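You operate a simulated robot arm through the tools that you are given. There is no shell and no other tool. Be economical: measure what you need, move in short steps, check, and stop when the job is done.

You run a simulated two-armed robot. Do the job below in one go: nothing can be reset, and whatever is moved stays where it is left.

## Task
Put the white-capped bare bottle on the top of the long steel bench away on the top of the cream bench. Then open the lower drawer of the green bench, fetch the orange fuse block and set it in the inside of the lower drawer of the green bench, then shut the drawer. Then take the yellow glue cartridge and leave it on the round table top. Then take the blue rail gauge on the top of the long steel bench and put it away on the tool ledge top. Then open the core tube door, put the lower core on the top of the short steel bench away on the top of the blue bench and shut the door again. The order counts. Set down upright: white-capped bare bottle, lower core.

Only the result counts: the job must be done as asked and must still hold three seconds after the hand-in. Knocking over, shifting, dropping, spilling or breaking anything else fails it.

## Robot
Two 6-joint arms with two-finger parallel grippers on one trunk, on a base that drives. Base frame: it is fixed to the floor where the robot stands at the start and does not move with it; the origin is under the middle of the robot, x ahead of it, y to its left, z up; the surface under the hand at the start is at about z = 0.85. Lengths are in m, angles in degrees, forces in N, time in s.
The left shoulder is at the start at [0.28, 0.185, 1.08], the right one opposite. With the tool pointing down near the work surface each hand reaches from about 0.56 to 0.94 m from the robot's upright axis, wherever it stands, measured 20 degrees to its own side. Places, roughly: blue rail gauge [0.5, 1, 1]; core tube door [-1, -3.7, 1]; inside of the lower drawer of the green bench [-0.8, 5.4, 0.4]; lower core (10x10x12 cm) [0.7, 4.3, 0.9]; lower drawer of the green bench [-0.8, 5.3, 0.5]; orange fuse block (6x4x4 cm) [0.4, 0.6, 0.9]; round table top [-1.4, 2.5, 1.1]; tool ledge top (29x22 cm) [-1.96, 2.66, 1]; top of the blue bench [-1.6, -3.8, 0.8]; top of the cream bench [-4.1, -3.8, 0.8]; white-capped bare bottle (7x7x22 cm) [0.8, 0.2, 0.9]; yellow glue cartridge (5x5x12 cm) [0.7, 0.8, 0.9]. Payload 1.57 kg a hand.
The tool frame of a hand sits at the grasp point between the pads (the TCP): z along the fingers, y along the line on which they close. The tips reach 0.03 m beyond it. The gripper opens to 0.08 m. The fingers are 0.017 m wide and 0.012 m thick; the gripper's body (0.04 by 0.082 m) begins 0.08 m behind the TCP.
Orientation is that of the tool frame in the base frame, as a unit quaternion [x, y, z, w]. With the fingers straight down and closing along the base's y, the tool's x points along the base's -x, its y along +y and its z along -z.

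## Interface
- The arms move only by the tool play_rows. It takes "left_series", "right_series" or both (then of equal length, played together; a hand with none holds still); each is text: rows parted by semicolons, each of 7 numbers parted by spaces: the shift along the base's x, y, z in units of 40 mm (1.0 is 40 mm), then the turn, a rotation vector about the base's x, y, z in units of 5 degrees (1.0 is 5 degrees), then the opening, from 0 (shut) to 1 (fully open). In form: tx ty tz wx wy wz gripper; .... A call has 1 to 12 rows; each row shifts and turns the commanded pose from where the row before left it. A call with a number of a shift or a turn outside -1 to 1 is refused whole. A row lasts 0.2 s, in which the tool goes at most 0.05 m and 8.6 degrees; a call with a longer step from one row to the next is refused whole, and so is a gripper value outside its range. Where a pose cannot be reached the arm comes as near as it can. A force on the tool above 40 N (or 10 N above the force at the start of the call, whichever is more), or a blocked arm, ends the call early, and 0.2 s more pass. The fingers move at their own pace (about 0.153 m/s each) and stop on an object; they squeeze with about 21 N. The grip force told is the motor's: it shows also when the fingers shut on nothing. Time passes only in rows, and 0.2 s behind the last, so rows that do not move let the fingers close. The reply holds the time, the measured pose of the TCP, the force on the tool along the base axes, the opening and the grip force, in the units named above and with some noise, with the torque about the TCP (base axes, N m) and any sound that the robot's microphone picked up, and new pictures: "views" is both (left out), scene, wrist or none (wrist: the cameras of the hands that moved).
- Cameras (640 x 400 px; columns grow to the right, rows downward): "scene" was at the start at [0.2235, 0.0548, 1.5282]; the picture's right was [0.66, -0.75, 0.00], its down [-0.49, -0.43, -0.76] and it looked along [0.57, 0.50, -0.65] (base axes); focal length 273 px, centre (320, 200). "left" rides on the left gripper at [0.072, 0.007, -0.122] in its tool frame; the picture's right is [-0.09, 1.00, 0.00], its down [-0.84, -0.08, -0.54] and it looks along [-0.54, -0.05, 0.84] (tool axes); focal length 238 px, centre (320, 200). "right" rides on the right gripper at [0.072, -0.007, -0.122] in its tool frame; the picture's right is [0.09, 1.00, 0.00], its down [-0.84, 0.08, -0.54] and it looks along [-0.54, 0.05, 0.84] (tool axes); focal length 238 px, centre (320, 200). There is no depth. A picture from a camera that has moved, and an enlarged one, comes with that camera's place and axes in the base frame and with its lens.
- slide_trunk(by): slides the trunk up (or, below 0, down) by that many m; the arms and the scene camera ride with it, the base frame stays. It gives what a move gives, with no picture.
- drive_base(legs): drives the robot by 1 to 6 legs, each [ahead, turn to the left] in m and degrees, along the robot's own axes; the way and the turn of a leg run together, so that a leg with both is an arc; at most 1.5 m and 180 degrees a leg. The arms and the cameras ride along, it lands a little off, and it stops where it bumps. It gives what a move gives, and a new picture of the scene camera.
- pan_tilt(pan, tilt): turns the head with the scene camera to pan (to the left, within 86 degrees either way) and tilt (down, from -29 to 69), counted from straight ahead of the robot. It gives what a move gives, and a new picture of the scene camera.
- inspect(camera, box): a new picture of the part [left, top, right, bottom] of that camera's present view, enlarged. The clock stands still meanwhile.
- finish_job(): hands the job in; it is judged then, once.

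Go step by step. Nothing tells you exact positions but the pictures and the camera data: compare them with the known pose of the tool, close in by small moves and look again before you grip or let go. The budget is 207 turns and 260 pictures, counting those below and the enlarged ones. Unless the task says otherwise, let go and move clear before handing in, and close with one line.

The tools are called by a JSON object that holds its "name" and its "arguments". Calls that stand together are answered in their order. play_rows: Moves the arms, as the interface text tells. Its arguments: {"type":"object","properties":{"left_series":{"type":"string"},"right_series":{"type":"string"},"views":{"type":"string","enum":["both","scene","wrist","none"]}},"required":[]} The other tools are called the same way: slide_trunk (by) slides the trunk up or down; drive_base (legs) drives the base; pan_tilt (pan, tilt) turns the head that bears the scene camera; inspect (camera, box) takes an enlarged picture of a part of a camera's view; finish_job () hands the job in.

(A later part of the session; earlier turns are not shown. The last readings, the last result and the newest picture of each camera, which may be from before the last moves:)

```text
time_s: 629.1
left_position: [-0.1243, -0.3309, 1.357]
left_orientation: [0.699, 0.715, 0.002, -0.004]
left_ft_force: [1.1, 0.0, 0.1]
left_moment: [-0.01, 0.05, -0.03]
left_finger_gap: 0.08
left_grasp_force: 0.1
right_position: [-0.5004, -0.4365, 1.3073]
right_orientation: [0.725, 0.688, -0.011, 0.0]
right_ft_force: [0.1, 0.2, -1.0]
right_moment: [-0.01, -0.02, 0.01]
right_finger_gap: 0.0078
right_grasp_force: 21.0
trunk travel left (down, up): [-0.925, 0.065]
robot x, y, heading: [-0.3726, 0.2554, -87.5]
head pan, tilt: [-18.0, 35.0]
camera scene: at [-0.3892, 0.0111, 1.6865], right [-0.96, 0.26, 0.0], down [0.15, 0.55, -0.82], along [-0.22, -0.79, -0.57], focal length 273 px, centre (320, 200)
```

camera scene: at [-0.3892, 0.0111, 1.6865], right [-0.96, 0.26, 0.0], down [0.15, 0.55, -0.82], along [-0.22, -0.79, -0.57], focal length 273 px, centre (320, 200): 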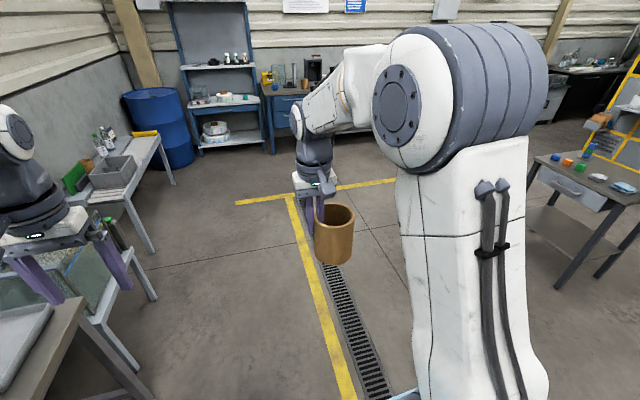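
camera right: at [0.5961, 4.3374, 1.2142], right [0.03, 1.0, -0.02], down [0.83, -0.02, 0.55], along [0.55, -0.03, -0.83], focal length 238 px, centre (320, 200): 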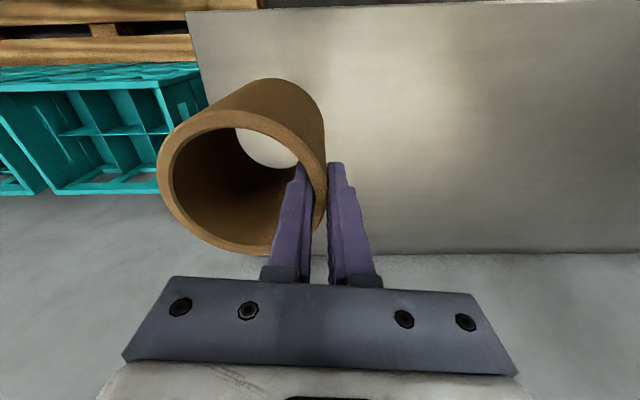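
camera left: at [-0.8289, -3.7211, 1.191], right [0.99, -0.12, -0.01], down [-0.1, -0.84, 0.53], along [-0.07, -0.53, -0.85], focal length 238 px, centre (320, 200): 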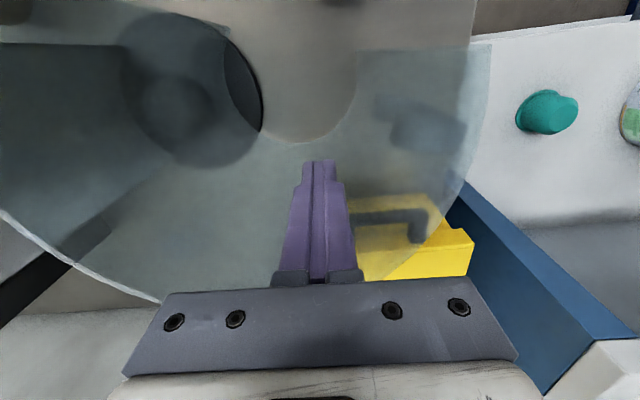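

{"name": "drive_base", "arguments": {"legs": [[0, -16], [1.5, 0], [1.2, 0], [0, 13.5]]}}

{"name": "pan_tilt", "arguments": {"pan": 0, "tilt": 35}}

```text
time_s: 644.0
left_position: [-0.715, -2.9578, 1.357]
left_orientation: [0.704, 0.71, 0.004, -0.005]
left_ft_force: [0.4, -0.1, 0.0]
left_moment: [-0.02, 0.01, 0.03]
left_finger_gap: 0.0799
left_grasp_force: 0.0
right_position: [-1.0929, -3.0573, 1.3093]
right_orientation: [0.73, 0.683, -0.011, 0.0]
right_ft_force: [0.7, -0.3, -1.4]
right_moment: [0.01, -0.04, 0.03]
right_finger_gap: 0.0076
right_grasp_force: 21.4
trunk travel left (down, up): [-0.925, 0.065]
robot x, y, heading: [-0.9582, -2.3681, -88.3]
head pan, tilt: [-18.0, 35.0]
camera scene: at [-0.9744, -2.6169, 1.6867], right [-0.96, 0.28, 0.0], down [0.16, 0.55, -0.82], along [-0.23, -0.79, -0.58], focal length 273 px, centre (320, 200)
```

scene: 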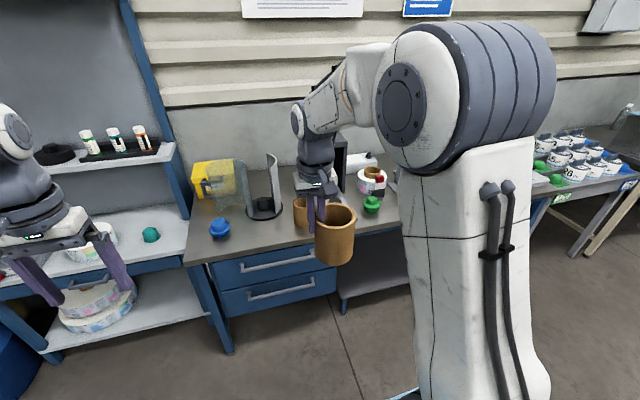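

```text
time_s: 644.8
left_position: [-0.7142, -2.9554, 1.359]
left_orientation: [0.704, 0.71, 0.003, -0.004]
left_ft_force: [-0.3, -0.3, 0.4]
left_moment: [0.02, 0.0, 0.02]
left_finger_gap: 0.0801
left_grasp_force: 0.1
right_position: [-1.0941, -3.0552, 1.3104]
right_orientation: [0.73, 0.684, -0.011, 0.0]
right_ft_force: [0.0, -0.4, -0.5]
right_moment: [0.03, -0.03, 0.0]
right_finger_gap: 0.008
right_grasp_force: 20.8
trunk travel left (down, up): [-0.925, 0.065]
robot x, y, heading: [-0.9554, -2.3629, -88.0]
head pan, tilt: [0.0, 35.0]
camera scene: at [-0.9475, -2.6203, 1.6867], right [-1.0, -0.03, 0.0], down [-0.02, 0.58, -0.82], along [0.03, -0.82, -0.58], focal length 273 px, centre (320, 200)
```

scene: 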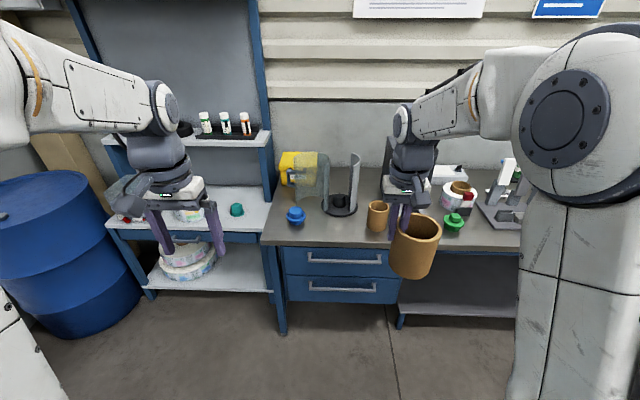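

I'll place the core at about [-1.0, -3.56], between the blue knob and the brown core and in front of the tube. Moving 0.4 m closer.

{"name": "drive_base", "arguments": {"legs": [[0.4, -2]]}}

{"name": "play_rows", "arguments": {"right_series": "0.5 -0.4 -0.5 0 0 0 0;0.5 -0.4 -0.5 0 0 0 0;0.5 -0.4 -0.5 0 0 0 0;0.5 -0.3 -0.5 0 0 0 0;0 0 0 0 0 0 0"}}

```text
time_s: 647.3
left_position: [-0.726, -3.3638, 1.3572]
left_orientation: [0.716, 0.698, 0.002, -0.003]
left_ft_force: [0.1, -0.5, 0.2]
left_moment: [0.01, 0.02, -0.04]
left_finger_gap: 0.08
left_grasp_force: 0.0
right_position: [-1.1073, -3.4509, 1.3108]
right_orientation: [0.741, 0.671, -0.011, 0.0]
right_ft_force: [-1.1, -0.1, -1.2]
right_moment: [0.01, -0.02, 0.03]
right_finger_gap: 0.0076
right_grasp_force: 20.8
trunk travel left (down, up): [-0.925, 0.065]
robot x, y, heading: [-0.9462, -2.77, -89.7]
head pan, tilt: [0.0, 35.0]
camera scene: at [-0.9479, -3.0167, 1.6865], right [-1.0, 0.0, 0.0], down [0.0, 0.57, -0.82], along [0.0, -0.82, -0.57], focal length 273 px, centre (320, 200)
```

scene: 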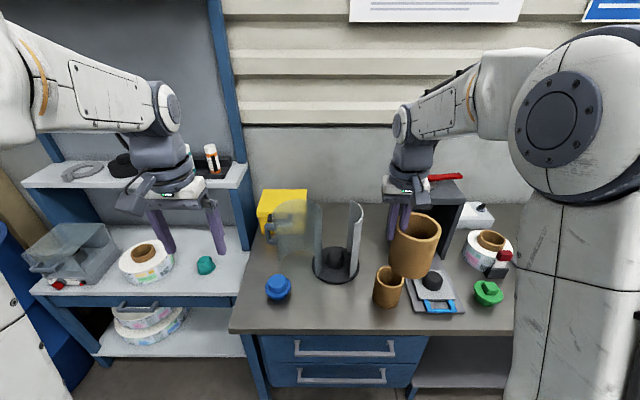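

```text
time_s: 648.5
left_position: [-0.7257, -3.363, 1.3576]
left_orientation: [0.716, 0.698, 0.003, -0.004]
left_ft_force: [-0.6, -0.2, 1.2]
left_moment: [0.02, 0.02, 0.03]
left_finger_gap: 0.08
left_grasp_force: 0.1
right_position: [-1.0272, -3.5113, 1.2303]
right_orientation: [0.742, 0.67, -0.011, 0.002]
right_ft_force: [0.0, -0.2, -0.2]
right_moment: [0.0, -0.04, -0.01]
right_finger_gap: 0.0077
right_grasp_force: 20.8
trunk travel left (down, up): [-0.925, 0.065]
robot x, y, heading: [-0.9467, -2.7674, -90.1]
head pan, tilt: [0.0, 35.0]
camera scene: at [-0.9478, -3.017, 1.6865], right [-1.0, 0.0, 0.0], down [0.0, 0.57, -0.82], along [0.0, -0.82, -0.57], focal length 273 px, centre (320, 200)
camera right: at [-1.0256, -3.4361, 1.3498], right [1.0, -0.01, -0.02], down [0.0, -0.83, 0.56], along [-0.02, -0.56, -0.83], focal length 238 px, centre (320, 200)
```

scene: 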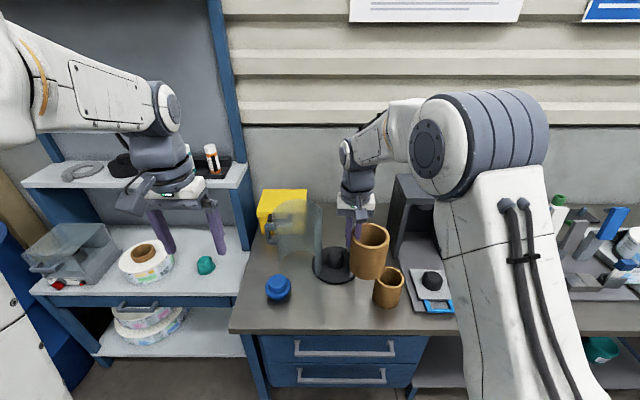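
right: 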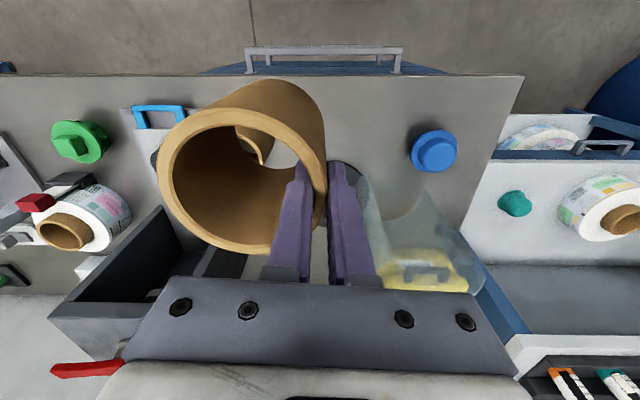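

I'll place the core at about [-1.02, -3.555], clear of the door's swing. Moving over and lowering.

{"name": "play_rows", "arguments": {"right_series": "0.39 -0.46 0 0 0 0 0;0.39 -0.46 0 0 0 0 0;0.39 -0.46 -0.3 0 0 0 0;0 0 -0.9 0 0 0 0;0 0 -0.9 0 0 0 0;0 0 -0.9 0 0 0 0;0 0 -0.9 0 0 0 0;0 0 -0.9 0 0 0 0;0 0 0 0 0 0 0"}}

```text
time_s: 650.5
left_position: [-0.7261, -3.3633, 1.359]
left_orientation: [0.716, 0.698, 0.002, -0.004]
left_ft_force: [-0.4, -0.7, -0.1]
left_moment: [0.02, 0.03, 0.0]
left_finger_gap: 0.0799
left_grasp_force: 0.1
right_position: [-0.9803, -3.5655, 1.0381]
right_orientation: [0.742, 0.671, -0.011, 0.002]
right_ft_force: [0.0, 0.5, -0.7]
right_moment: [-0.04, -0.03, -0.02]
right_finger_gap: 0.008
right_grasp_force: 21.1
trunk travel left (down, up): [-0.925, 0.065]
robot x, y, heading: [-0.9469, -2.7659, -90.1]
head pan, tilt: [0.0, 35.0]
camera scene: at [-0.9479, -3.017, 1.6865], right [-1.0, 0.0, 0.0], down [0.0, 0.57, -0.82], along [0.0, -0.82, -0.57], focal length 273 px, centre (320, 200)
camera right: at [-0.9788, -3.4905, 1.1566], right [1.0, -0.01, -0.02], down [0.0, -0.83, 0.56], along [-0.02, -0.56, -0.83], focal length 238 px, centre (320, 200)
```

scene: 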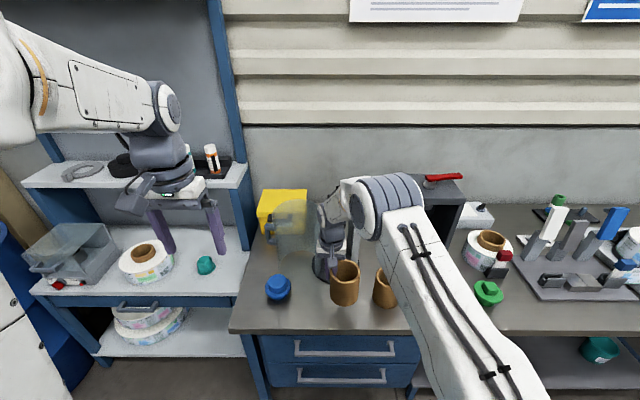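
right: 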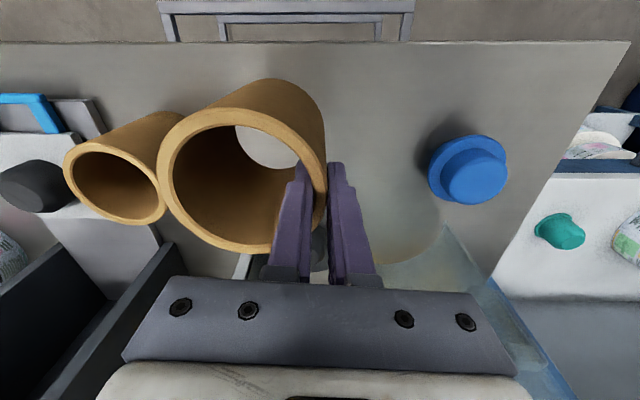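

{"name": "play_rows", "arguments": {"right_series": "0 0 -0.6 0 0 0 0;0 0 -0.6 0 0 0 0;0 0 -0.4 0 0 0 0;0 0 -0.2 0 0 0 0;0 0 -0.15 0 0 0 0;0 0 -0.15 0 0 0 0;0 0 -0.15 0 0 0 0", "views": "wrist"}}

```text
time_s: 652.1
left_position: [-0.7258, -3.3633, 1.3593]
left_orientation: [0.715, 0.699, 0.002, -0.004]
left_ft_force: [0.1, 0.2, -0.5]
left_moment: [0.03, 0.0, -0.02]
left_finger_gap: 0.0799
left_grasp_force: 0.1
right_position: [-0.9806, -3.5684, 0.951]
right_orientation: [0.741, 0.671, -0.013, 0.005]
right_ft_force: [-2.7, 1.2, 24.7]
right_moment: [0.14, 0.14, 0.06]
right_finger_gap: 0.0083
right_grasp_force: 21.3
trunk travel left (down, up): [-0.925, 0.065]
robot x, y, heading: [-0.9455, -2.7675, -89.8]
head pan, tilt: [0.0, 35.0]
camera right: at [-0.9793, -3.4922, 1.0699], right [1.0, -0.01, -0.01], down [0.0, -0.83, 0.56], along [-0.02, -0.56, -0.83], focal length 238 px, centre (320, 200)
```

right: 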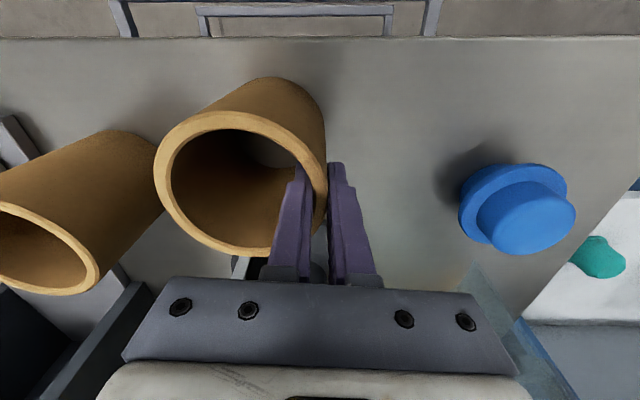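

The core is on the bench. I'll open modestly (one finger is in the bore) and rise straight up.

{"name": "play_rows", "arguments": {"right_series": "0 0 0.05 0 0 0 0.6;0 0 0 0 0 0 0.6;0 0 0 0 0 0 0.6;0 0 0.5 0 0 0 0.6;0 0 1 0 0 0 0.6;0 0 1 0 0 0 0.6;0 0 1 0 0 0 0.6;0 0 1 0 0 0 0.6;0 0 1 0 0 0 0.6;-0.8 0.4 0.5 0 0 0 0.6;-0.8 0.6 0.3 0 0 0 0.6;-0.8 0.6 0 0 0 0 0.6"}}

{"name": "inspect", "arguments": {"camera": "scene", "box": [220, 170, 440, 330]}}

```text
time_s: 654.7
left_position: [-0.7251, -3.3637, 1.3588]
left_orientation: [0.716, 0.698, 0.003, -0.004]
left_ft_force: [-0.4, 0.5, 0.4]
left_moment: [0.02, 0.0, 0.03]
left_finger_gap: 0.0799
left_grasp_force: 0.1
right_position: [-1.0776, -3.5031, 1.2011]
right_orientation: [0.741, 0.671, -0.011, 0.001]
right_ft_force: [0.2, -0.5, 0.5]
right_moment: [-0.01, 0.02, 0.02]
right_finger_gap: 0.0479
right_grasp_force: 0.0
trunk travel left (down, up): [-0.925, 0.065]
robot x, y, heading: [-0.9441, -2.7699, -89.7]
head pan, tilt: [0.0, 35.0]
camera scene: at [-0.9478, -3.0166, 1.6866], right [-1.0, 0.0, 0.0], down [0.0, 0.57, -0.82], along [0.0, -0.82, -0.57], focal length 273 px, centre (320, 200)
camera right: at [-1.0762, -3.4283, 1.3208], right [1.0, -0.01, -0.02], down [0.0, -0.83, 0.56], along [-0.02, -0.56, -0.83], focal length 238 px, centre (320, 200)
```

scene: 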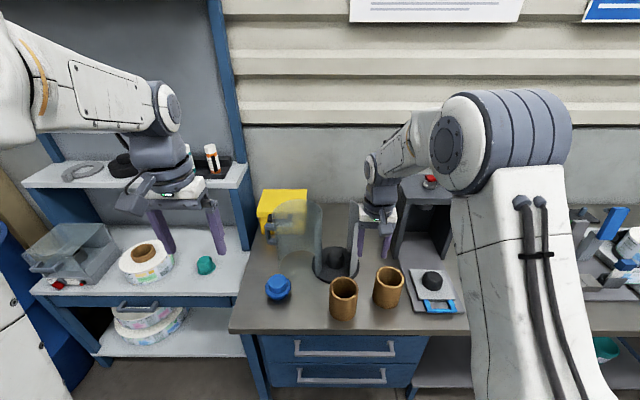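
right: 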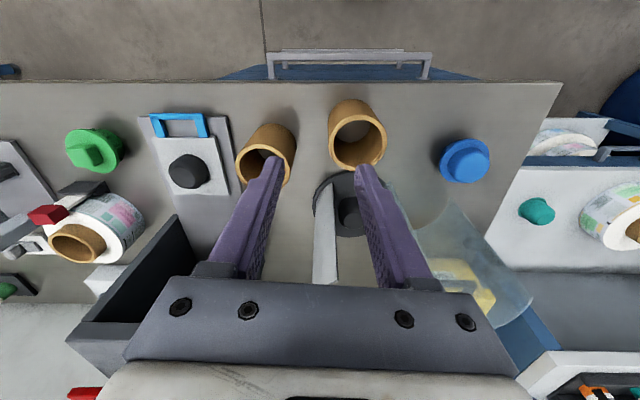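

```text
2.50 times, centred on (330, 250) of scene
camera zoom: at [-0.9478, -3.0166, 1.6866], right [-1.0, 0.0, 0.0], down [0.0, 0.57, -0.82], along [0.0, -0.82, -0.57], focal length 682 px, centre (295, 75)
```

zoom: 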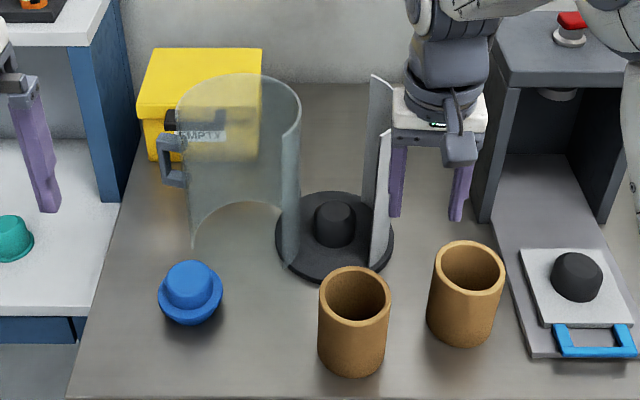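

The core stands upright. To close the door I'll push its right-end inner wall toward -x along the reverse arc with the left hand. First I'll park the right hand and reposition the base.

{"name": "play_rows", "arguments": {"right_series": "-0.3 0.5 0.8 0 0 0 1;-0.68 0.68 0.61 0 0 0 1;-0.68 0.68 0.61 0 0 0 1;-0.68 0.68 0.61 0 0 0 1;-0.68 0.68 0.61 0 0 0 1;-0.68 0.68 0.61 0 0 0 1;-0.68 0.68 0.61 0 0 0 1;-0.68 0.68 0.61 0 0 0 1;-0.68 0.68 0.61 0 0 0 1;-0.68 0.68 0.61 0 0 0 1;-0.68 0.5 0.3 0 0 0 1", "left_series": "0 0 0 0 0 0 0;0 0 0 0 0 0 0;0 0 0 0 0 0 0;0 0 0 0 0 0 0;0 0 0 0 0 0 0;0 0 0 0 0 0 0;0 0 0 0 0 0 0;0 0 0 0 0 0 0;0 0 0 0 0 0 0;0 0 0 0 0 0 0;0 0 0 0 0 0 0", "views": "none"}}

{"name": "drive_base", "arguments": {"legs": [[-0.3, 0], [0, -26], [0.57, 0], [0, 26]]}}

{"name": "inspect", "arguments": {"camera": "left", "box": [0, 0, 640, 400]}}

```text
time_s: 657.1
left_position: [-0.7266, -3.363, 1.3574]
left_orientation: [0.716, 0.698, 0.002, -0.004]
left_ft_force: [0.5, 0.0, 0.3]
left_moment: [0.0, -0.01, -0.01]
left_finger_gap: 0.0
left_grasp_force: 20.6
right_position: [-1.3619, -3.2184, 1.467]
right_orientation: [0.741, 0.672, -0.012, 0.001]
right_ft_force: [0.3, 0.5, -0.3]
right_moment: [0.0, 0.02, 0.02]
right_finger_gap: 0.0797
right_grasp_force: 0.0
trunk travel left (down, up): [-0.925, 0.065]
robot x, y, heading: [-0.9452, -2.7675, -89.9]
head pan, tilt: [0.0, 35.0]
```

```text
time_s: 664.6
left_position: [-0.9679, -3.5736, 1.3593]
left_orientation: [0.713, 0.701, 0.002, -0.004]
left_ft_force: [0.2, 0.5, -0.3]
left_moment: [0.0, 0.01, -0.01]
left_finger_gap: 0.0
left_grasp_force: 21.0
right_position: [-1.6054, -3.4336, 1.4661]
right_orientation: [0.739, 0.673, -0.012, 0.001]
right_ft_force: [0.1, -0.1, -0.5]
right_moment: [-0.01, 0.0, 0.01]
right_finger_gap: 0.0801
right_grasp_force: 0.0
trunk travel left (down, up): [-0.925, 0.065]
robot x, y, heading: [-1.1918, -2.9806, -89.4]
head pan, tilt: [0.0, 35.0]
camera scene: at [-1.1925, -3.2286, 1.6865], right [-1.0, -0.01, 0.0], down [-0.01, 0.57, -0.82], along [0.01, -0.82, -0.57], focal length 273 px, centre (320, 200)
```

scene: 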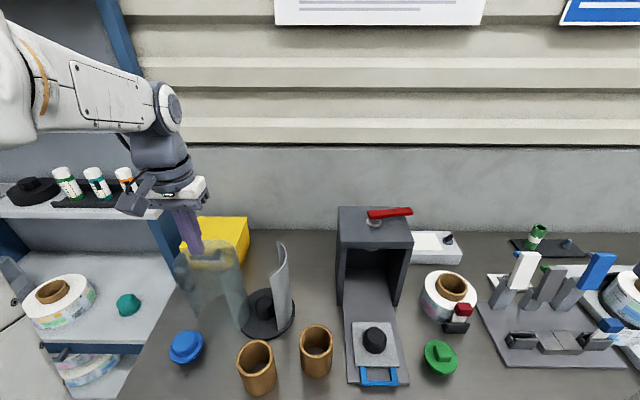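

```text
1.00 times, centred on (320, 200) of left (not enlarged: the box is as wide or as high as the picture)
camera zoom: at [-0.9604, -3.5027, 1.4804], right [0.99, -0.11, 0.0], down [-0.09, -0.84, 0.53], along [-0.06, -0.53, -0.85], focal length 238 px, centre (320, 200)
```

zoom: 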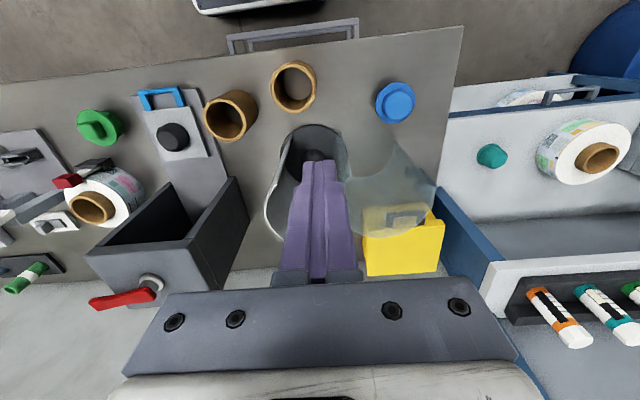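

{"name": "play_rows", "arguments": {"left_series": "0.42 -1 -0.4 0 0 0 0;0.42 -1 -0.4 0 0 0 0;0.42 -1 -0.4 0 0 0 0;0.42 -1 -0.4 0 0 0 0;0 0 -0.9 0 0 0 0;0 0 -0.9 0 0 0 0;0 0 -0.4 0 0 0 0;0 0 0 0 0 0 0", "views": "wrist"}}

```text
time_s: 666.4
left_position: [-0.9005, -3.7357, 1.2062]
left_orientation: [0.713, 0.701, 0.002, -0.004]
left_ft_force: [0.0, -0.6, 0.4]
left_moment: [0.01, 0.03, -0.03]
left_finger_gap: 0.0
left_grasp_force: 20.9
right_position: [-1.6052, -3.4333, 1.4676]
right_orientation: [0.739, 0.673, -0.012, 0.001]
right_ft_force: [0.0, 0.0, 0.1]
right_moment: [0.0, -0.01, 0.01]
right_finger_gap: 0.08
right_grasp_force: 0.1
trunk travel left (down, up): [-0.925, 0.065]
robot x, y, heading: [-1.195, -2.9782, -89.4]
head pan, tilt: [0.0, 35.0]
camera left: at [-0.8926, -3.6641, 1.3282], right [0.99, -0.11, 0.0], down [-0.09, -0.84, 0.53], along [-0.06, -0.53, -0.85], focal length 238 px, centre (320, 200)
```

left: 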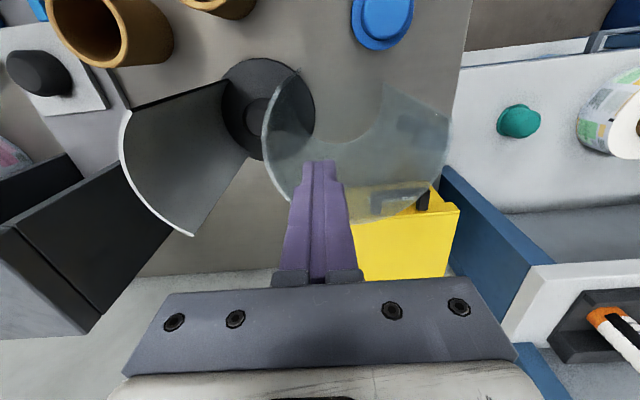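

From above, the door ring's centre is at (-0.869, -3.737) and my fingers are inside it. I'll lower and push its right-hand inner wall along the arc, halfway first.

{"name": "play_rows", "arguments": {"left_series": "0 0 -0.86 0 0 0 0;0 0 -0.86 0 0 0 0;0 0 -0.86 0 0 0 0;0 0 -0.86 0 0 0 0;-0.32 0.4 0 0 0 0 0;-0.32 0.4 0 0 0 0 0;-0.55 -0.04 0 0 0 0 0;-0.59 -0.18 0 0 0 0 0;-0.52 -0.33 0 0 0 0 0;0 0 0 0 0 0 0", "views": "wrist"}}

{"name": "inspect", "arguments": {"camera": "scene", "box": [140, 190, 360, 400]}}

```text
time_s: 668.6
left_position: [-0.995, -3.7238, 1.0675]
left_orientation: [0.713, 0.701, 0.002, -0.004]
left_ft_force: [-0.6, 0.6, -0.2]
left_moment: [0.02, -0.01, 0.0]
left_finger_gap: 0.0002
left_grasp_force: 21.4
right_position: [-1.6054, -3.4336, 1.4668]
right_orientation: [0.739, 0.673, -0.011, 0.001]
right_ft_force: [-0.1, 0.4, 0.8]
right_moment: [0.02, 0.0, -0.03]
right_finger_gap: 0.0799
right_grasp_force: 0.2
trunk travel left (down, up): [-0.925, 0.065]
robot x, y, heading: [-1.1955, -2.9783, -89.1]
head pan, tilt: [0.0, 35.0]
camera left: at [-0.9866, -3.6523, 1.1908], right [0.99, -0.11, 0.0], down [-0.09, -0.84, 0.53], along [-0.06, -0.53, -0.85], focal length 238 px, centre (320, 200)
```

left: 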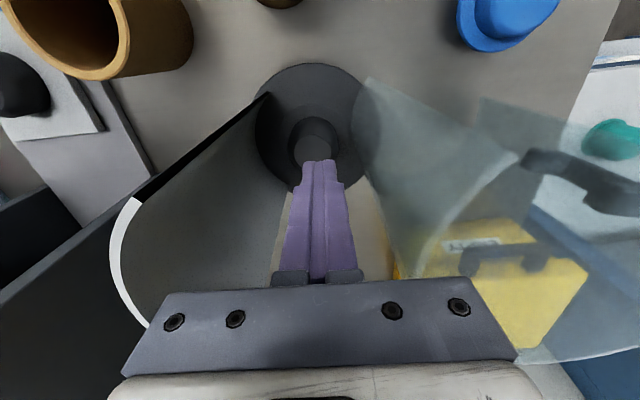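

```text
1.90 times, centred on (250, 295) of scene
camera zoom: at [-1.1927, -3.2287, 1.6865], right [-1.0, -0.01, 0.0], down [-0.01, 0.57, -0.82], along [0.01, -0.82, -0.57], focal length 519 px, centre (453, 19)
```

zoom: 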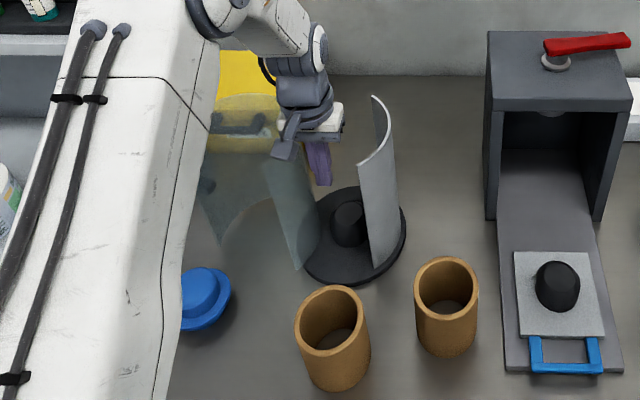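

The fingers slipped past the door's end without closing it. I'll lift and look from above again.

{"name": "play_rows", "arguments": {"left_series": "0 0 1 0 0 0 0;0 0 1 0 0 0 0;0 0 1 0 0 0 0;0 0 1 0 0 0 0;0 0 1 0 0 0 0;0.5 0.9 0.5 0 0 0 0;0.5 0.9 0.5 0 0 0 0;0.2 0.5 0 0 0 0 0;0 0 0 0 0 0 0", "views": "wrist"}}

{"name": "pan_tilt", "arguments": {"pan": 12, "tilt": 42}}

{"name": "inspect", "arguments": {"camera": "left", "box": [200, 20, 480, 195]}}

```text
time_s: 670.6
left_position: [-0.9459, -3.6294, 1.3077]
left_orientation: [0.713, 0.701, 0.003, -0.004]
left_ft_force: [-1.2, 0.2, -0.6]
left_moment: [0.03, -0.02, 0.03]
left_finger_gap: 0.0
left_grasp_force: 21.4
right_position: [-1.6057, -3.4337, 1.4674]
right_orientation: [0.739, 0.674, -0.012, 0.0]
right_ft_force: [0.4, 0.3, 0.0]
right_moment: [-0.03, 0.0, 0.0]
right_finger_gap: 0.0802
right_grasp_force: 0.1
trunk travel left (down, up): [-0.925, 0.065]
robot x, y, heading: [-1.1917, -2.98, -89.6]
head pan, tilt: [0.0, 35.0]
camera left: at [-0.9376, -3.5582, 1.4302], right [0.99, -0.11, 0.0], down [-0.09, -0.84, 0.53], along [-0.06, -0.53, -0.85], focal length 238 px, centre (320, 200)
```

left: 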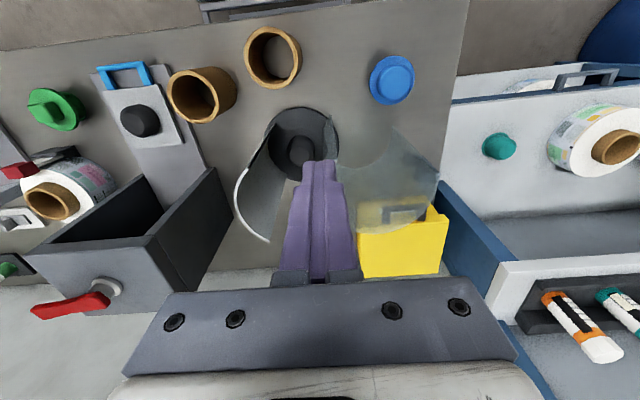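

```text
time_s: 671.3
left_position: [-0.9464, -3.6295, 1.3091]
left_orientation: [0.713, 0.701, 0.003, -0.004]
left_ft_force: [1.0, 0.5, 0.6]
left_moment: [-0.02, 0.01, -0.02]
left_finger_gap: 0.0
left_grasp_force: 20.5
right_position: [-1.6048, -3.4347, 1.4672]
right_orientation: [0.739, 0.673, -0.011, 0.001]
right_ft_force: [-0.1, 0.0, 0.3]
right_moment: [0.02, 0.0, -0.01]
right_finger_gap: 0.0801
right_grasp_force: 0.1
trunk travel left (down, up): [-0.925, 0.065]
robot x, y, heading: [-1.197, -2.9818, -89.2]
head pan, tilt: [12.0, 42.0]
camera scene: at [-1.1753, -3.2221, 1.6761], right [-0.98, -0.22, 0.0], down [-0.15, 0.65, -0.74], along [0.16, -0.73, -0.67], focal length 273 px, centre (320, 200)
```

scene: 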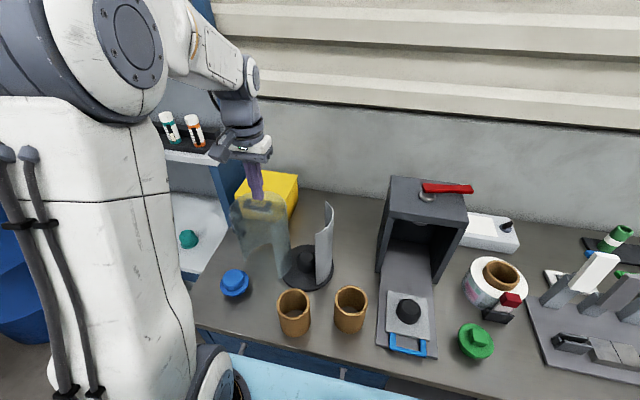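

```text
2.29 times, centred on (340, 108) of left
camera zoom: at [-0.9377, -3.5585, 1.4301], right [0.99, -0.11, 0.0], down [-0.09, -0.84, 0.53], along [-0.06, -0.53, -0.85], focal length 545 px, centre (274, 411)
```

zoom: 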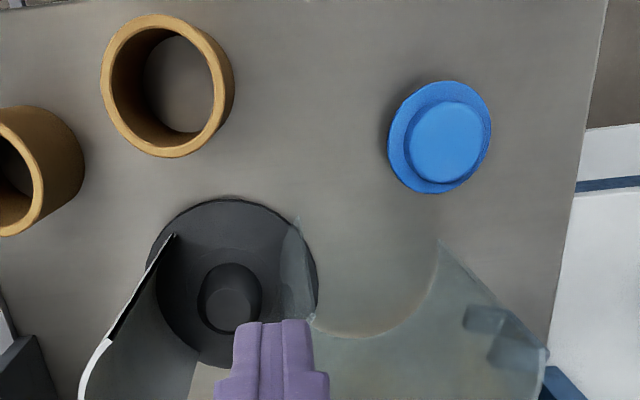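

Now the geometry is clear: the door's right end is at (-0.94, -3.70), so I pushed right at its tip. I need to push the inner right wall further back, near y ≈ -3.74.

{"name": "play_rows", "arguments": {"left_series": "0.43 -0.96 0 0 0 0 0;0.43 -0.96 0 0 0 0 0;0.43 -0.96 0 0 0 0 0;0 0 -1 0 0 0 0;0 0 -1 0 0 0 0;0 0 -1 0 0 0 0;0 0 -1 0 0 0 0;0 0 -1 0 0 0 0;0 0 -1 0 0 0 0;-0.44 0.06 0 0 0 0 0;-0.44 0.06 0 0 0 0 0", "views": "wrist"}}

```text
time_s: 673.7
left_position: [-0.9304, -3.7436, 1.0692]
left_orientation: [0.713, 0.701, 0.002, -0.004]
left_ft_force: [0.3, -0.3, -0.4]
left_moment: [-0.01, -0.04, 0.01]
left_finger_gap: 0.0
left_grasp_force: 20.8
right_position: [-1.6053, -3.4335, 1.4677]
right_orientation: [0.739, 0.673, -0.012, 0.001]
right_ft_force: [0.0, 0.2, -0.7]
right_moment: [0.0, 0.03, 0.03]
right_finger_gap: 0.08
right_grasp_force: 0.1
trunk travel left (down, up): [-0.925, 0.065]
robot x, y, heading: [-1.1951, -2.9788, -89.3]
head pan, tilt: [12.0, 42.0]
camera left: at [-0.9225, -3.6714, 1.1911], right [0.99, -0.11, 0.0], down [-0.09, -0.84, 0.54], along [-0.06, -0.53, -0.84], focal length 238 px, centre (320, 200)
```

left: 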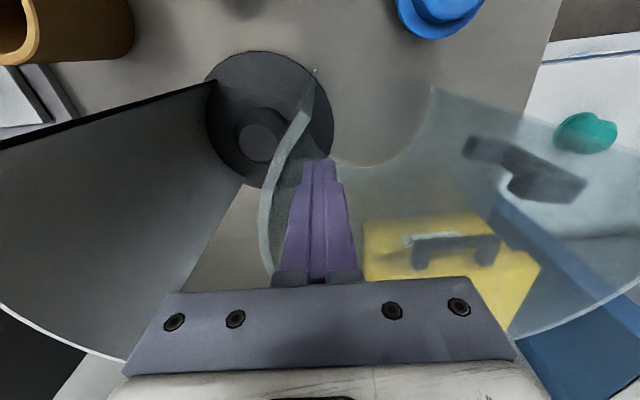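

The fingers are inside the door's right wall. Now I'll sweep along the arc.

{"name": "play_rows", "arguments": {"left_series": "-0.37 -0.04 0 0 0 0 0;-0.35 -0.13 0 0 0 0 0;-0.31 -0.22 0 0 0 0 0;-0.23 -0.28 0 0 0 0 0;0 0 0 0 0 0 0", "views": "wrist"}}

{"name": "inspect", "arguments": {"camera": "scene", "box": [200, 170, 380, 340]}}

```text
time_s: 674.9
left_position: [-0.9782, -3.7699, 1.0689]
left_orientation: [0.713, 0.701, 0.001, -0.004]
left_ft_force: [0.1, 0.3, 0.3]
left_moment: [-0.02, -0.01, 0.02]
left_finger_gap: 0.0
left_grasp_force: 21.1
right_position: [-1.6047, -3.4335, 1.4658]
right_orientation: [0.739, 0.674, -0.011, 0.0]
right_ft_force: [0.6, -0.5, -0.2]
right_moment: [-0.05, 0.02, -0.01]
right_finger_gap: 0.0799
right_grasp_force: 0.1
trunk travel left (down, up): [-0.925, 0.065]
robot x, y, heading: [-1.1933, -2.9799, -89.5]
head pan, tilt: [12.0, 42.0]
camera left: at [-0.9708, -3.6986, 1.1907], right [0.99, -0.11, 0.0], down [-0.09, -0.84, 0.53], along [-0.06, -0.53, -0.85], focal length 238 px, centre (320, 200)
```

left: 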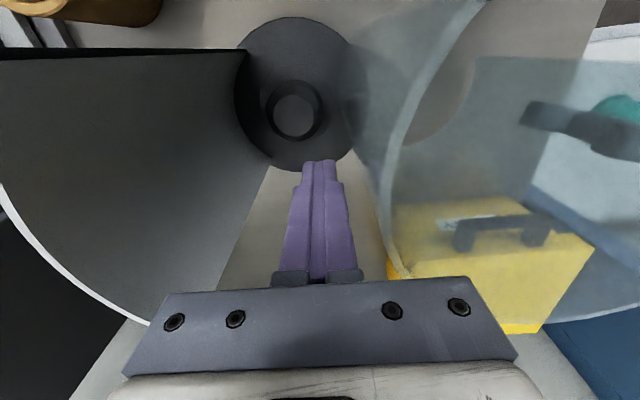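

```text
2.35 times, centred on (290, 255) of scene
camera zoom: at [-1.1753, -3.2222, 1.676], right [-0.98, -0.22, 0.0], down [-0.15, 0.65, -0.74], along [0.16, -0.73, -0.67], focal length 642 px, centre (391, 71)
```

zoom: 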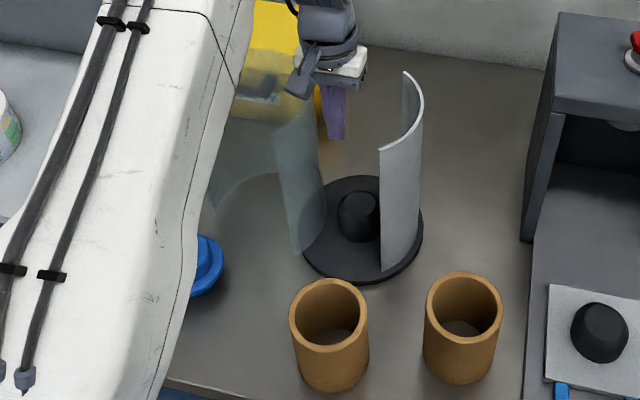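

The fingers passed through again without moving it. The part that did respond earlier was the left-front section, so I'll push that section from its outer side, now facing the back. I'll lift, move the base 0.1 m closer and position behind the door.

{"name": "play_rows", "arguments": {"left_series": "0 0 1 0 0 0 0;0 0 1 0 0 0 0;0 0 1 0 0 0 0;0 0 1 0 0 0 0;0 0 0.5 0 0 0 0", "views": "none"}}

{"name": "drive_base", "arguments": {"legs": [[0.1, 0]]}}

{"name": "play_rows", "arguments": {"left_series": "0.85 0.05 0 0 0 0 0;0.85 0.05 0 0 0 0 0;0.85 0.05 0 0 0 0 0;0.85 0.05 0 0 0 0 0;0 0 0 0 0 0 0", "views": "both"}}

```text
time_s: 676.1
left_position: [-0.98, -3.7685, 1.2508]
left_orientation: [0.713, 0.701, 0.003, -0.003]
left_ft_force: [0.0, 0.8, 0.2]
left_moment: [-0.02, -0.04, 0.0]
left_finger_gap: 0.0002
left_grasp_force: 20.7
right_position: [-1.6063, -3.4333, 1.4662]
right_orientation: [0.74, 0.673, -0.011, 0.002]
right_ft_force: [0.7, -0.4, -0.5]
right_moment: [0.0, 0.03, 0.01]
right_finger_gap: 0.08
right_grasp_force: 0.1
trunk travel left (down, up): [-0.925, 0.065]
robot x, y, heading: [-1.1939, -2.977, -89.5]
head pan, tilt: [12.0, 42.0]
```

```text
time_s: 677.2
left_position: [-0.9799, -3.8687, 1.249]
left_orientation: [0.714, 0.7, 0.003, -0.003]
left_ft_force: [-0.2, 0.0, 0.3]
left_moment: [-0.01, -0.01, 0.01]
left_finger_gap: 0.0001
left_grasp_force: 21.2
right_position: [-1.605, -3.5327, 1.4669]
right_orientation: [0.739, 0.673, -0.012, 0.001]
right_ft_force: [-0.6, 0.2, 0.4]
right_moment: [-0.03, 0.0, 0.0]
right_finger_gap: 0.0797
right_grasp_force: 0.0
trunk travel left (down, up): [-0.925, 0.065]
robot x, y, heading: [-1.1914, -3.0797, -89.5]
head pan, tilt: [12.0, 42.0]
camera scene: at [-1.1746, -3.3215, 1.676], right [-0.98, -0.22, 0.0], down [-0.14, 0.65, -0.74], along [0.16, -0.73, -0.67], focal length 273 px, centre (320, 200)
```

scene: 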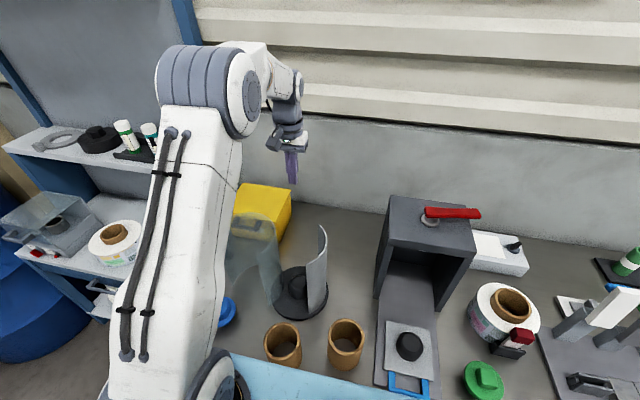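

```text
time_s: 678.5
left_position: [-0.843, -3.8617, 1.2483]
left_orientation: [0.714, 0.7, 0.002, -0.004]
left_ft_force: [0.2, 0.1, -0.3]
left_moment: [-0.04, 0.0, -0.01]
left_finger_gap: 0.0
left_grasp_force: 21.2
right_position: [-1.6047, -3.5336, 1.4669]
right_orientation: [0.74, 0.673, -0.011, 0.001]
right_ft_force: [1.0, 0.4, -1.1]
right_moment: [0.0, 0.01, 0.01]
right_finger_gap: 0.08
right_grasp_force: 0.1
trunk travel left (down, up): [-0.925, 0.065]
robot x, y, heading: [-1.191, -3.0804, -89.4]
head pan, tilt: [12.0, 42.0]
camera scene: at [-1.1744, -3.3216, 1.676], right [-0.98, -0.22, 0.0], down [-0.14, 0.65, -0.74], along [0.16, -0.73, -0.67], focal length 273 px, centre (320, 200)
camera left: at [-0.8344, -3.7907, 1.3707], right [0.99, -0.11, 0.0], down [-0.09, -0.84, 0.53], along [-0.06, -0.53, -0.85], focal length 238 px, centre (320, 200)
```

scene: 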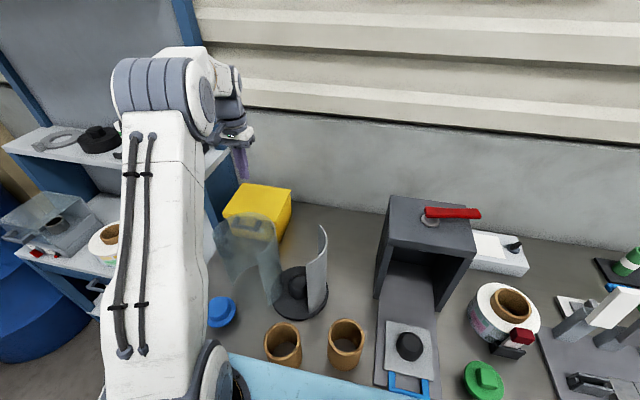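
left: 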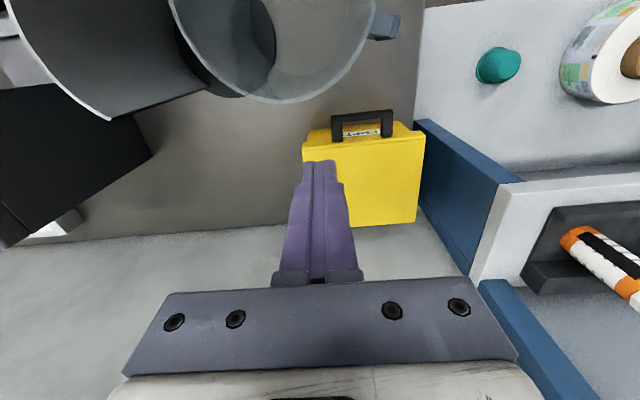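

{"name": "play_rows", "arguments": {"left_series": "0 0 -0.9 0 0 0 0;0 0 -0.9 0 0 0 0;0 0 -0.9 0 0 0 0;0 0 -0.9 0 0 0 0;0 0 -0.9 0 0 0 0;0.36 0.74 0 0 0 0 0;0.15 0.69 0 0 0 0 0;-0.03 0.71 0 0 0 0 0;0 0 0 0 0 0 0", "views": "wrist"}}

{"name": "inspect", "arguments": {"camera": "scene", "box": [190, 170, 370, 340]}}

```text
time_s: 680.5
left_position: [-0.8228, -3.7748, 1.0716]
left_orientation: [0.714, 0.7, 0.003, -0.004]
left_ft_force: [-0.7, -0.7, 0.3]
left_moment: [-0.01, 0.02, -0.03]
left_finger_gap: 0.0002
left_grasp_force: 20.8
right_position: [-1.6043, -3.5327, 1.466]
right_orientation: [0.739, 0.674, -0.011, 0.001]
right_ft_force: [0.8, 0.1, 0.1]
right_moment: [-0.03, 0.01, -0.03]
right_finger_gap: 0.08
right_grasp_force: 0.1
trunk travel left (down, up): [-0.925, 0.065]
robot x, y, heading: [-1.1921, -3.0781, -89.5]
head pan, tilt: [12.0, 42.0]
camera left: at [-0.8148, -3.7036, 1.1927], right [0.99, -0.11, 0.0], down [-0.09, -0.84, 0.53], along [-0.06, -0.53, -0.85], focal length 238 px, centre (320, 200)
```

left: 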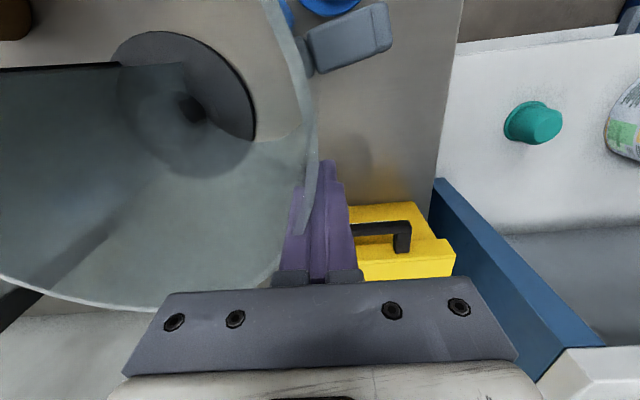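

```text
2.35 times, centred on (280, 255) of scene
camera zoom: at [-1.1746, -3.3214, 1.6761], right [-0.98, -0.22, 0.0], down [-0.14, 0.65, -0.74], along [0.16, -0.73, -0.67], focal length 642 px, centre (414, 71)
```

zoom: 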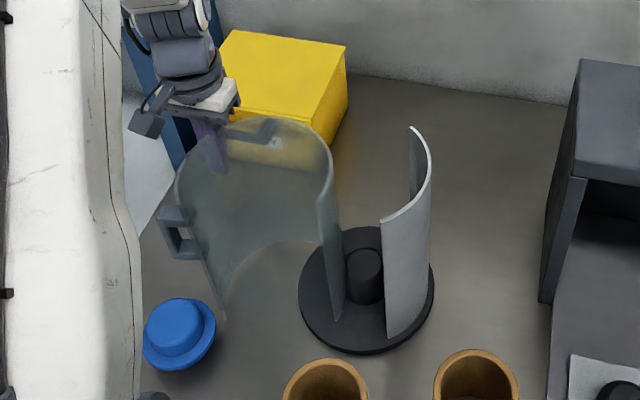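

The door is moving toward closed. I'll continue along the arc.

{"name": "play_rows", "arguments": {"left_series": "-0.21 0.67 0 0 0 0 0;-0.375 0.6 0 0 0 0 0;-0.52 0.47 0 0 0 0 0;0 0 0 0 0 0 0", "views": "wrist"}}

{"name": "inspect", "arguments": {"camera": "scene", "box": [190, 170, 370, 340]}}

```text
time_s: 681.5
left_position: [-0.8695, -3.7042, 1.0686]
left_orientation: [0.714, 0.701, 0.003, -0.004]
left_ft_force: [0.0, -0.2, 0.0]
left_moment: [-0.01, -0.01, -0.03]
left_finger_gap: 0.0
left_grasp_force: 20.6
right_position: [-1.6058, -3.5334, 1.468]
right_orientation: [0.739, 0.673, -0.013, 0.001]
right_ft_force: [0.5, -0.2, 0.4]
right_moment: [0.0, -0.02, -0.03]
right_finger_gap: 0.0802
right_grasp_force: 0.0
trunk travel left (down, up): [-0.925, 0.065]
robot x, y, heading: [-1.1947, -3.0768, -89.5]
head pan, tilt: [12.0, 42.0]
camera left: at [-0.8604, -3.6325, 1.1916], right [0.99, -0.11, 0.0], down [-0.09, -0.84, 0.53], along [-0.06, -0.53, -0.85], focal length 238 px, centre (320, 200)
```

left: 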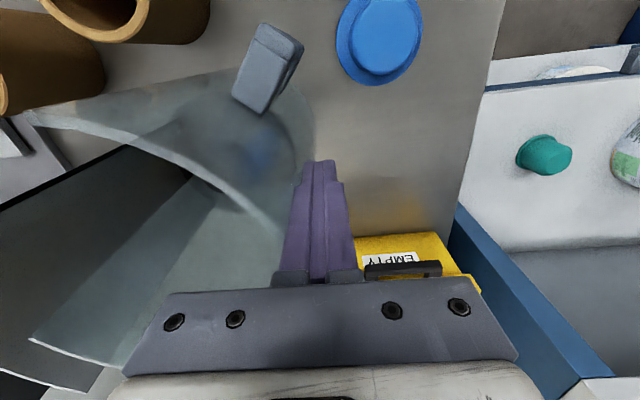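

```text
2.35 times, centred on (280, 255) of scene
camera zoom: at [-1.1747, -3.3215, 1.6761], right [-0.98, -0.22, 0.0], down [-0.14, 0.65, -0.74], along [0.16, -0.73, -0.67], focal length 642 px, centre (414, 71)
```

zoom: 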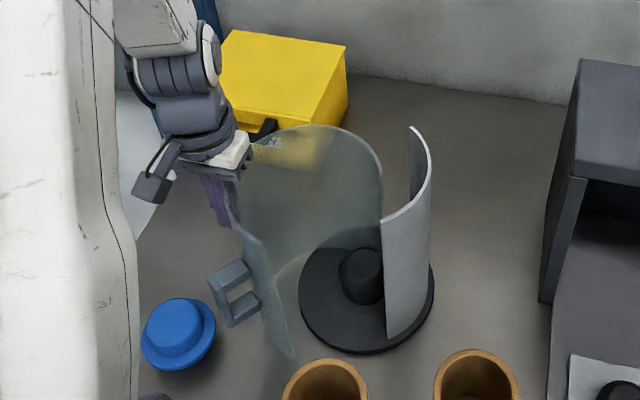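

Nearly there, with the handle and free edge clear of the core. I'll continue in small steps until it shuts.

{"name": "play_rows", "arguments": {"left_series": "-0.57 0.29 0 0 0 0 0;-0.4 0.1 0 0 0 0 0;-0.35 0.02 0 0 0 0 0;0 0 0 0 0 0 0", "views": "wrist"}}

{"name": "inspect", "arguments": {"camera": "scene", "box": [190, 170, 370, 340]}}

```text
time_s: 682.5
left_position: [-0.921, -3.6896, 1.0697]
left_orientation: [0.714, 0.7, 0.003, -0.004]
left_ft_force: [-0.4, -0.2, -0.2]
left_moment: [0.02, -0.05, 0.04]
left_finger_gap: 0.0
left_grasp_force: 21.1
right_position: [-1.6051, -3.5325, 1.4669]
right_orientation: [0.739, 0.673, -0.011, 0.0]
right_ft_force: [-0.7, 0.4, 0.8]
right_moment: [-0.03, 0.03, -0.04]
right_finger_gap: 0.08
right_grasp_force: 0.0
trunk travel left (down, up): [-0.925, 0.065]
robot x, y, heading: [-1.1934, -3.0786, -89.6]
head pan, tilt: [12.0, 42.0]
camera left: at [-0.9131, -3.6172, 1.1911], right [0.99, -0.11, 0.0], down [-0.09, -0.84, 0.53], along [-0.06, -0.53, -0.85], focal length 238 px, centre (320, 200)
```

left: 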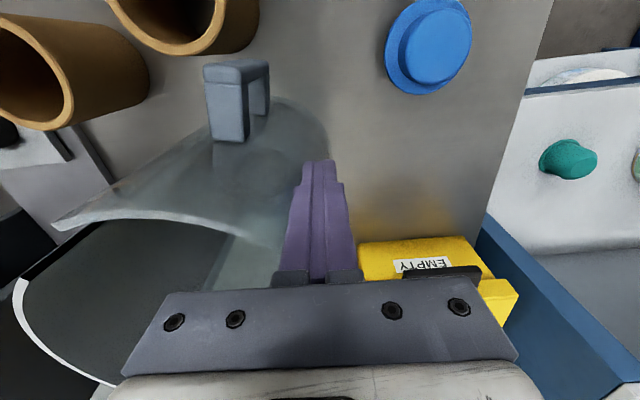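

```text
2.35 times, centred on (280, 255) of scene
camera zoom: at [-1.1747, -3.3216, 1.676], right [-0.98, -0.22, 0.0], down [-0.14, 0.65, -0.74], along [0.16, -0.73, -0.67], focal length 642 px, centre (414, 71)
```

zoom: 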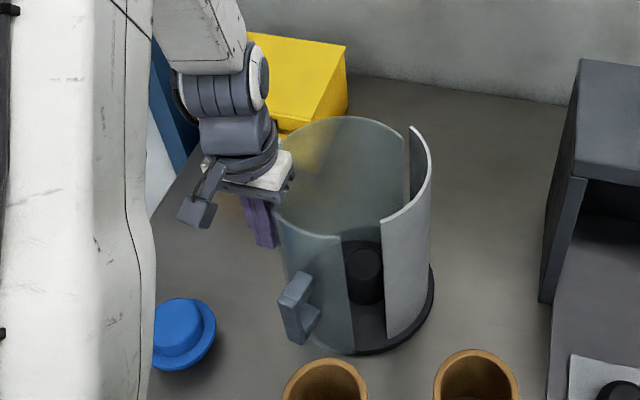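

About 20° remains. I'll slide to the front-left and press inward until it stops.

{"name": "play_rows", "arguments": {"left_series": "-0.4 0.15 0 0 0 0 0;-0.4 0.1 0 0 0 0 0;-0.25 -0.2 0 0 0 0 0;-0.15 -0.25 0 0 0 0 0;0 0 0 0 0 0 0", "views": "wrist"}}

{"name": "inspect", "arguments": {"camera": "scene", "box": [190, 170, 370, 340]}}

```text
time_s: 683.4
left_position: [-0.961, -3.6803, 1.0669]
left_orientation: [0.711, 0.703, 0.011, -0.013]
left_ft_force: [14.2, 13.3, 3.3]
left_moment: [-0.69, 0.79, 0.01]
left_finger_gap: 0.0
left_grasp_force: 20.9
right_position: [-1.6034, -3.5322, 1.4676]
right_orientation: [0.738, 0.674, -0.012, 0.002]
right_ft_force: [0.1, -0.1, -0.8]
right_moment: [0.0, 0.01, 0.04]
right_finger_gap: 0.0799
right_grasp_force: 0.0
trunk travel left (down, up): [-0.925, 0.065]
robot x, y, heading: [-1.1947, -3.0797, -89.3]
head pan, tilt: [12.0, 42.0]
stopped in row 4 (left hand): the force on the tool passed its limit at 54 N (the readings are from after the stop); the commanded pose is now the measured one
camera left: at [-0.9536, -3.613, 1.1915], right [0.99, -0.1, -0.01], down [-0.09, -0.85, 0.51], along [-0.06, -0.51, -0.86], focal length 238 px, centre (320, 200)
```

left: 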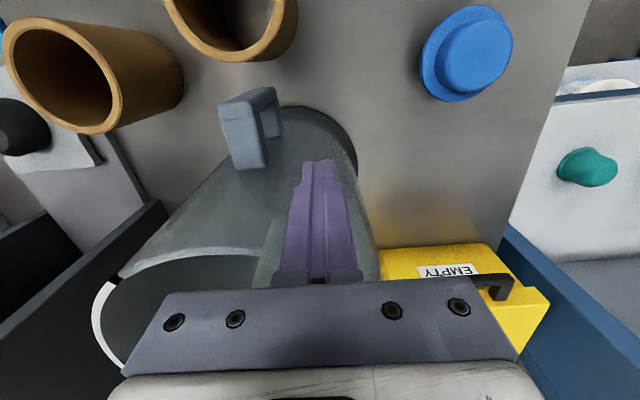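

```text
2.35 times, centred on (280, 255) of scene
camera zoom: at [-1.1729, -3.3205, 1.6762], right [-0.98, -0.22, 0.0], down [-0.15, 0.65, -0.74], along [0.16, -0.73, -0.67], focal length 642 px, centre (414, 71)
```

zoom: 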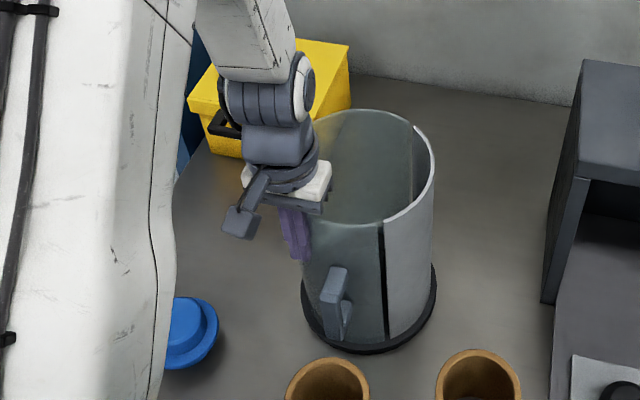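

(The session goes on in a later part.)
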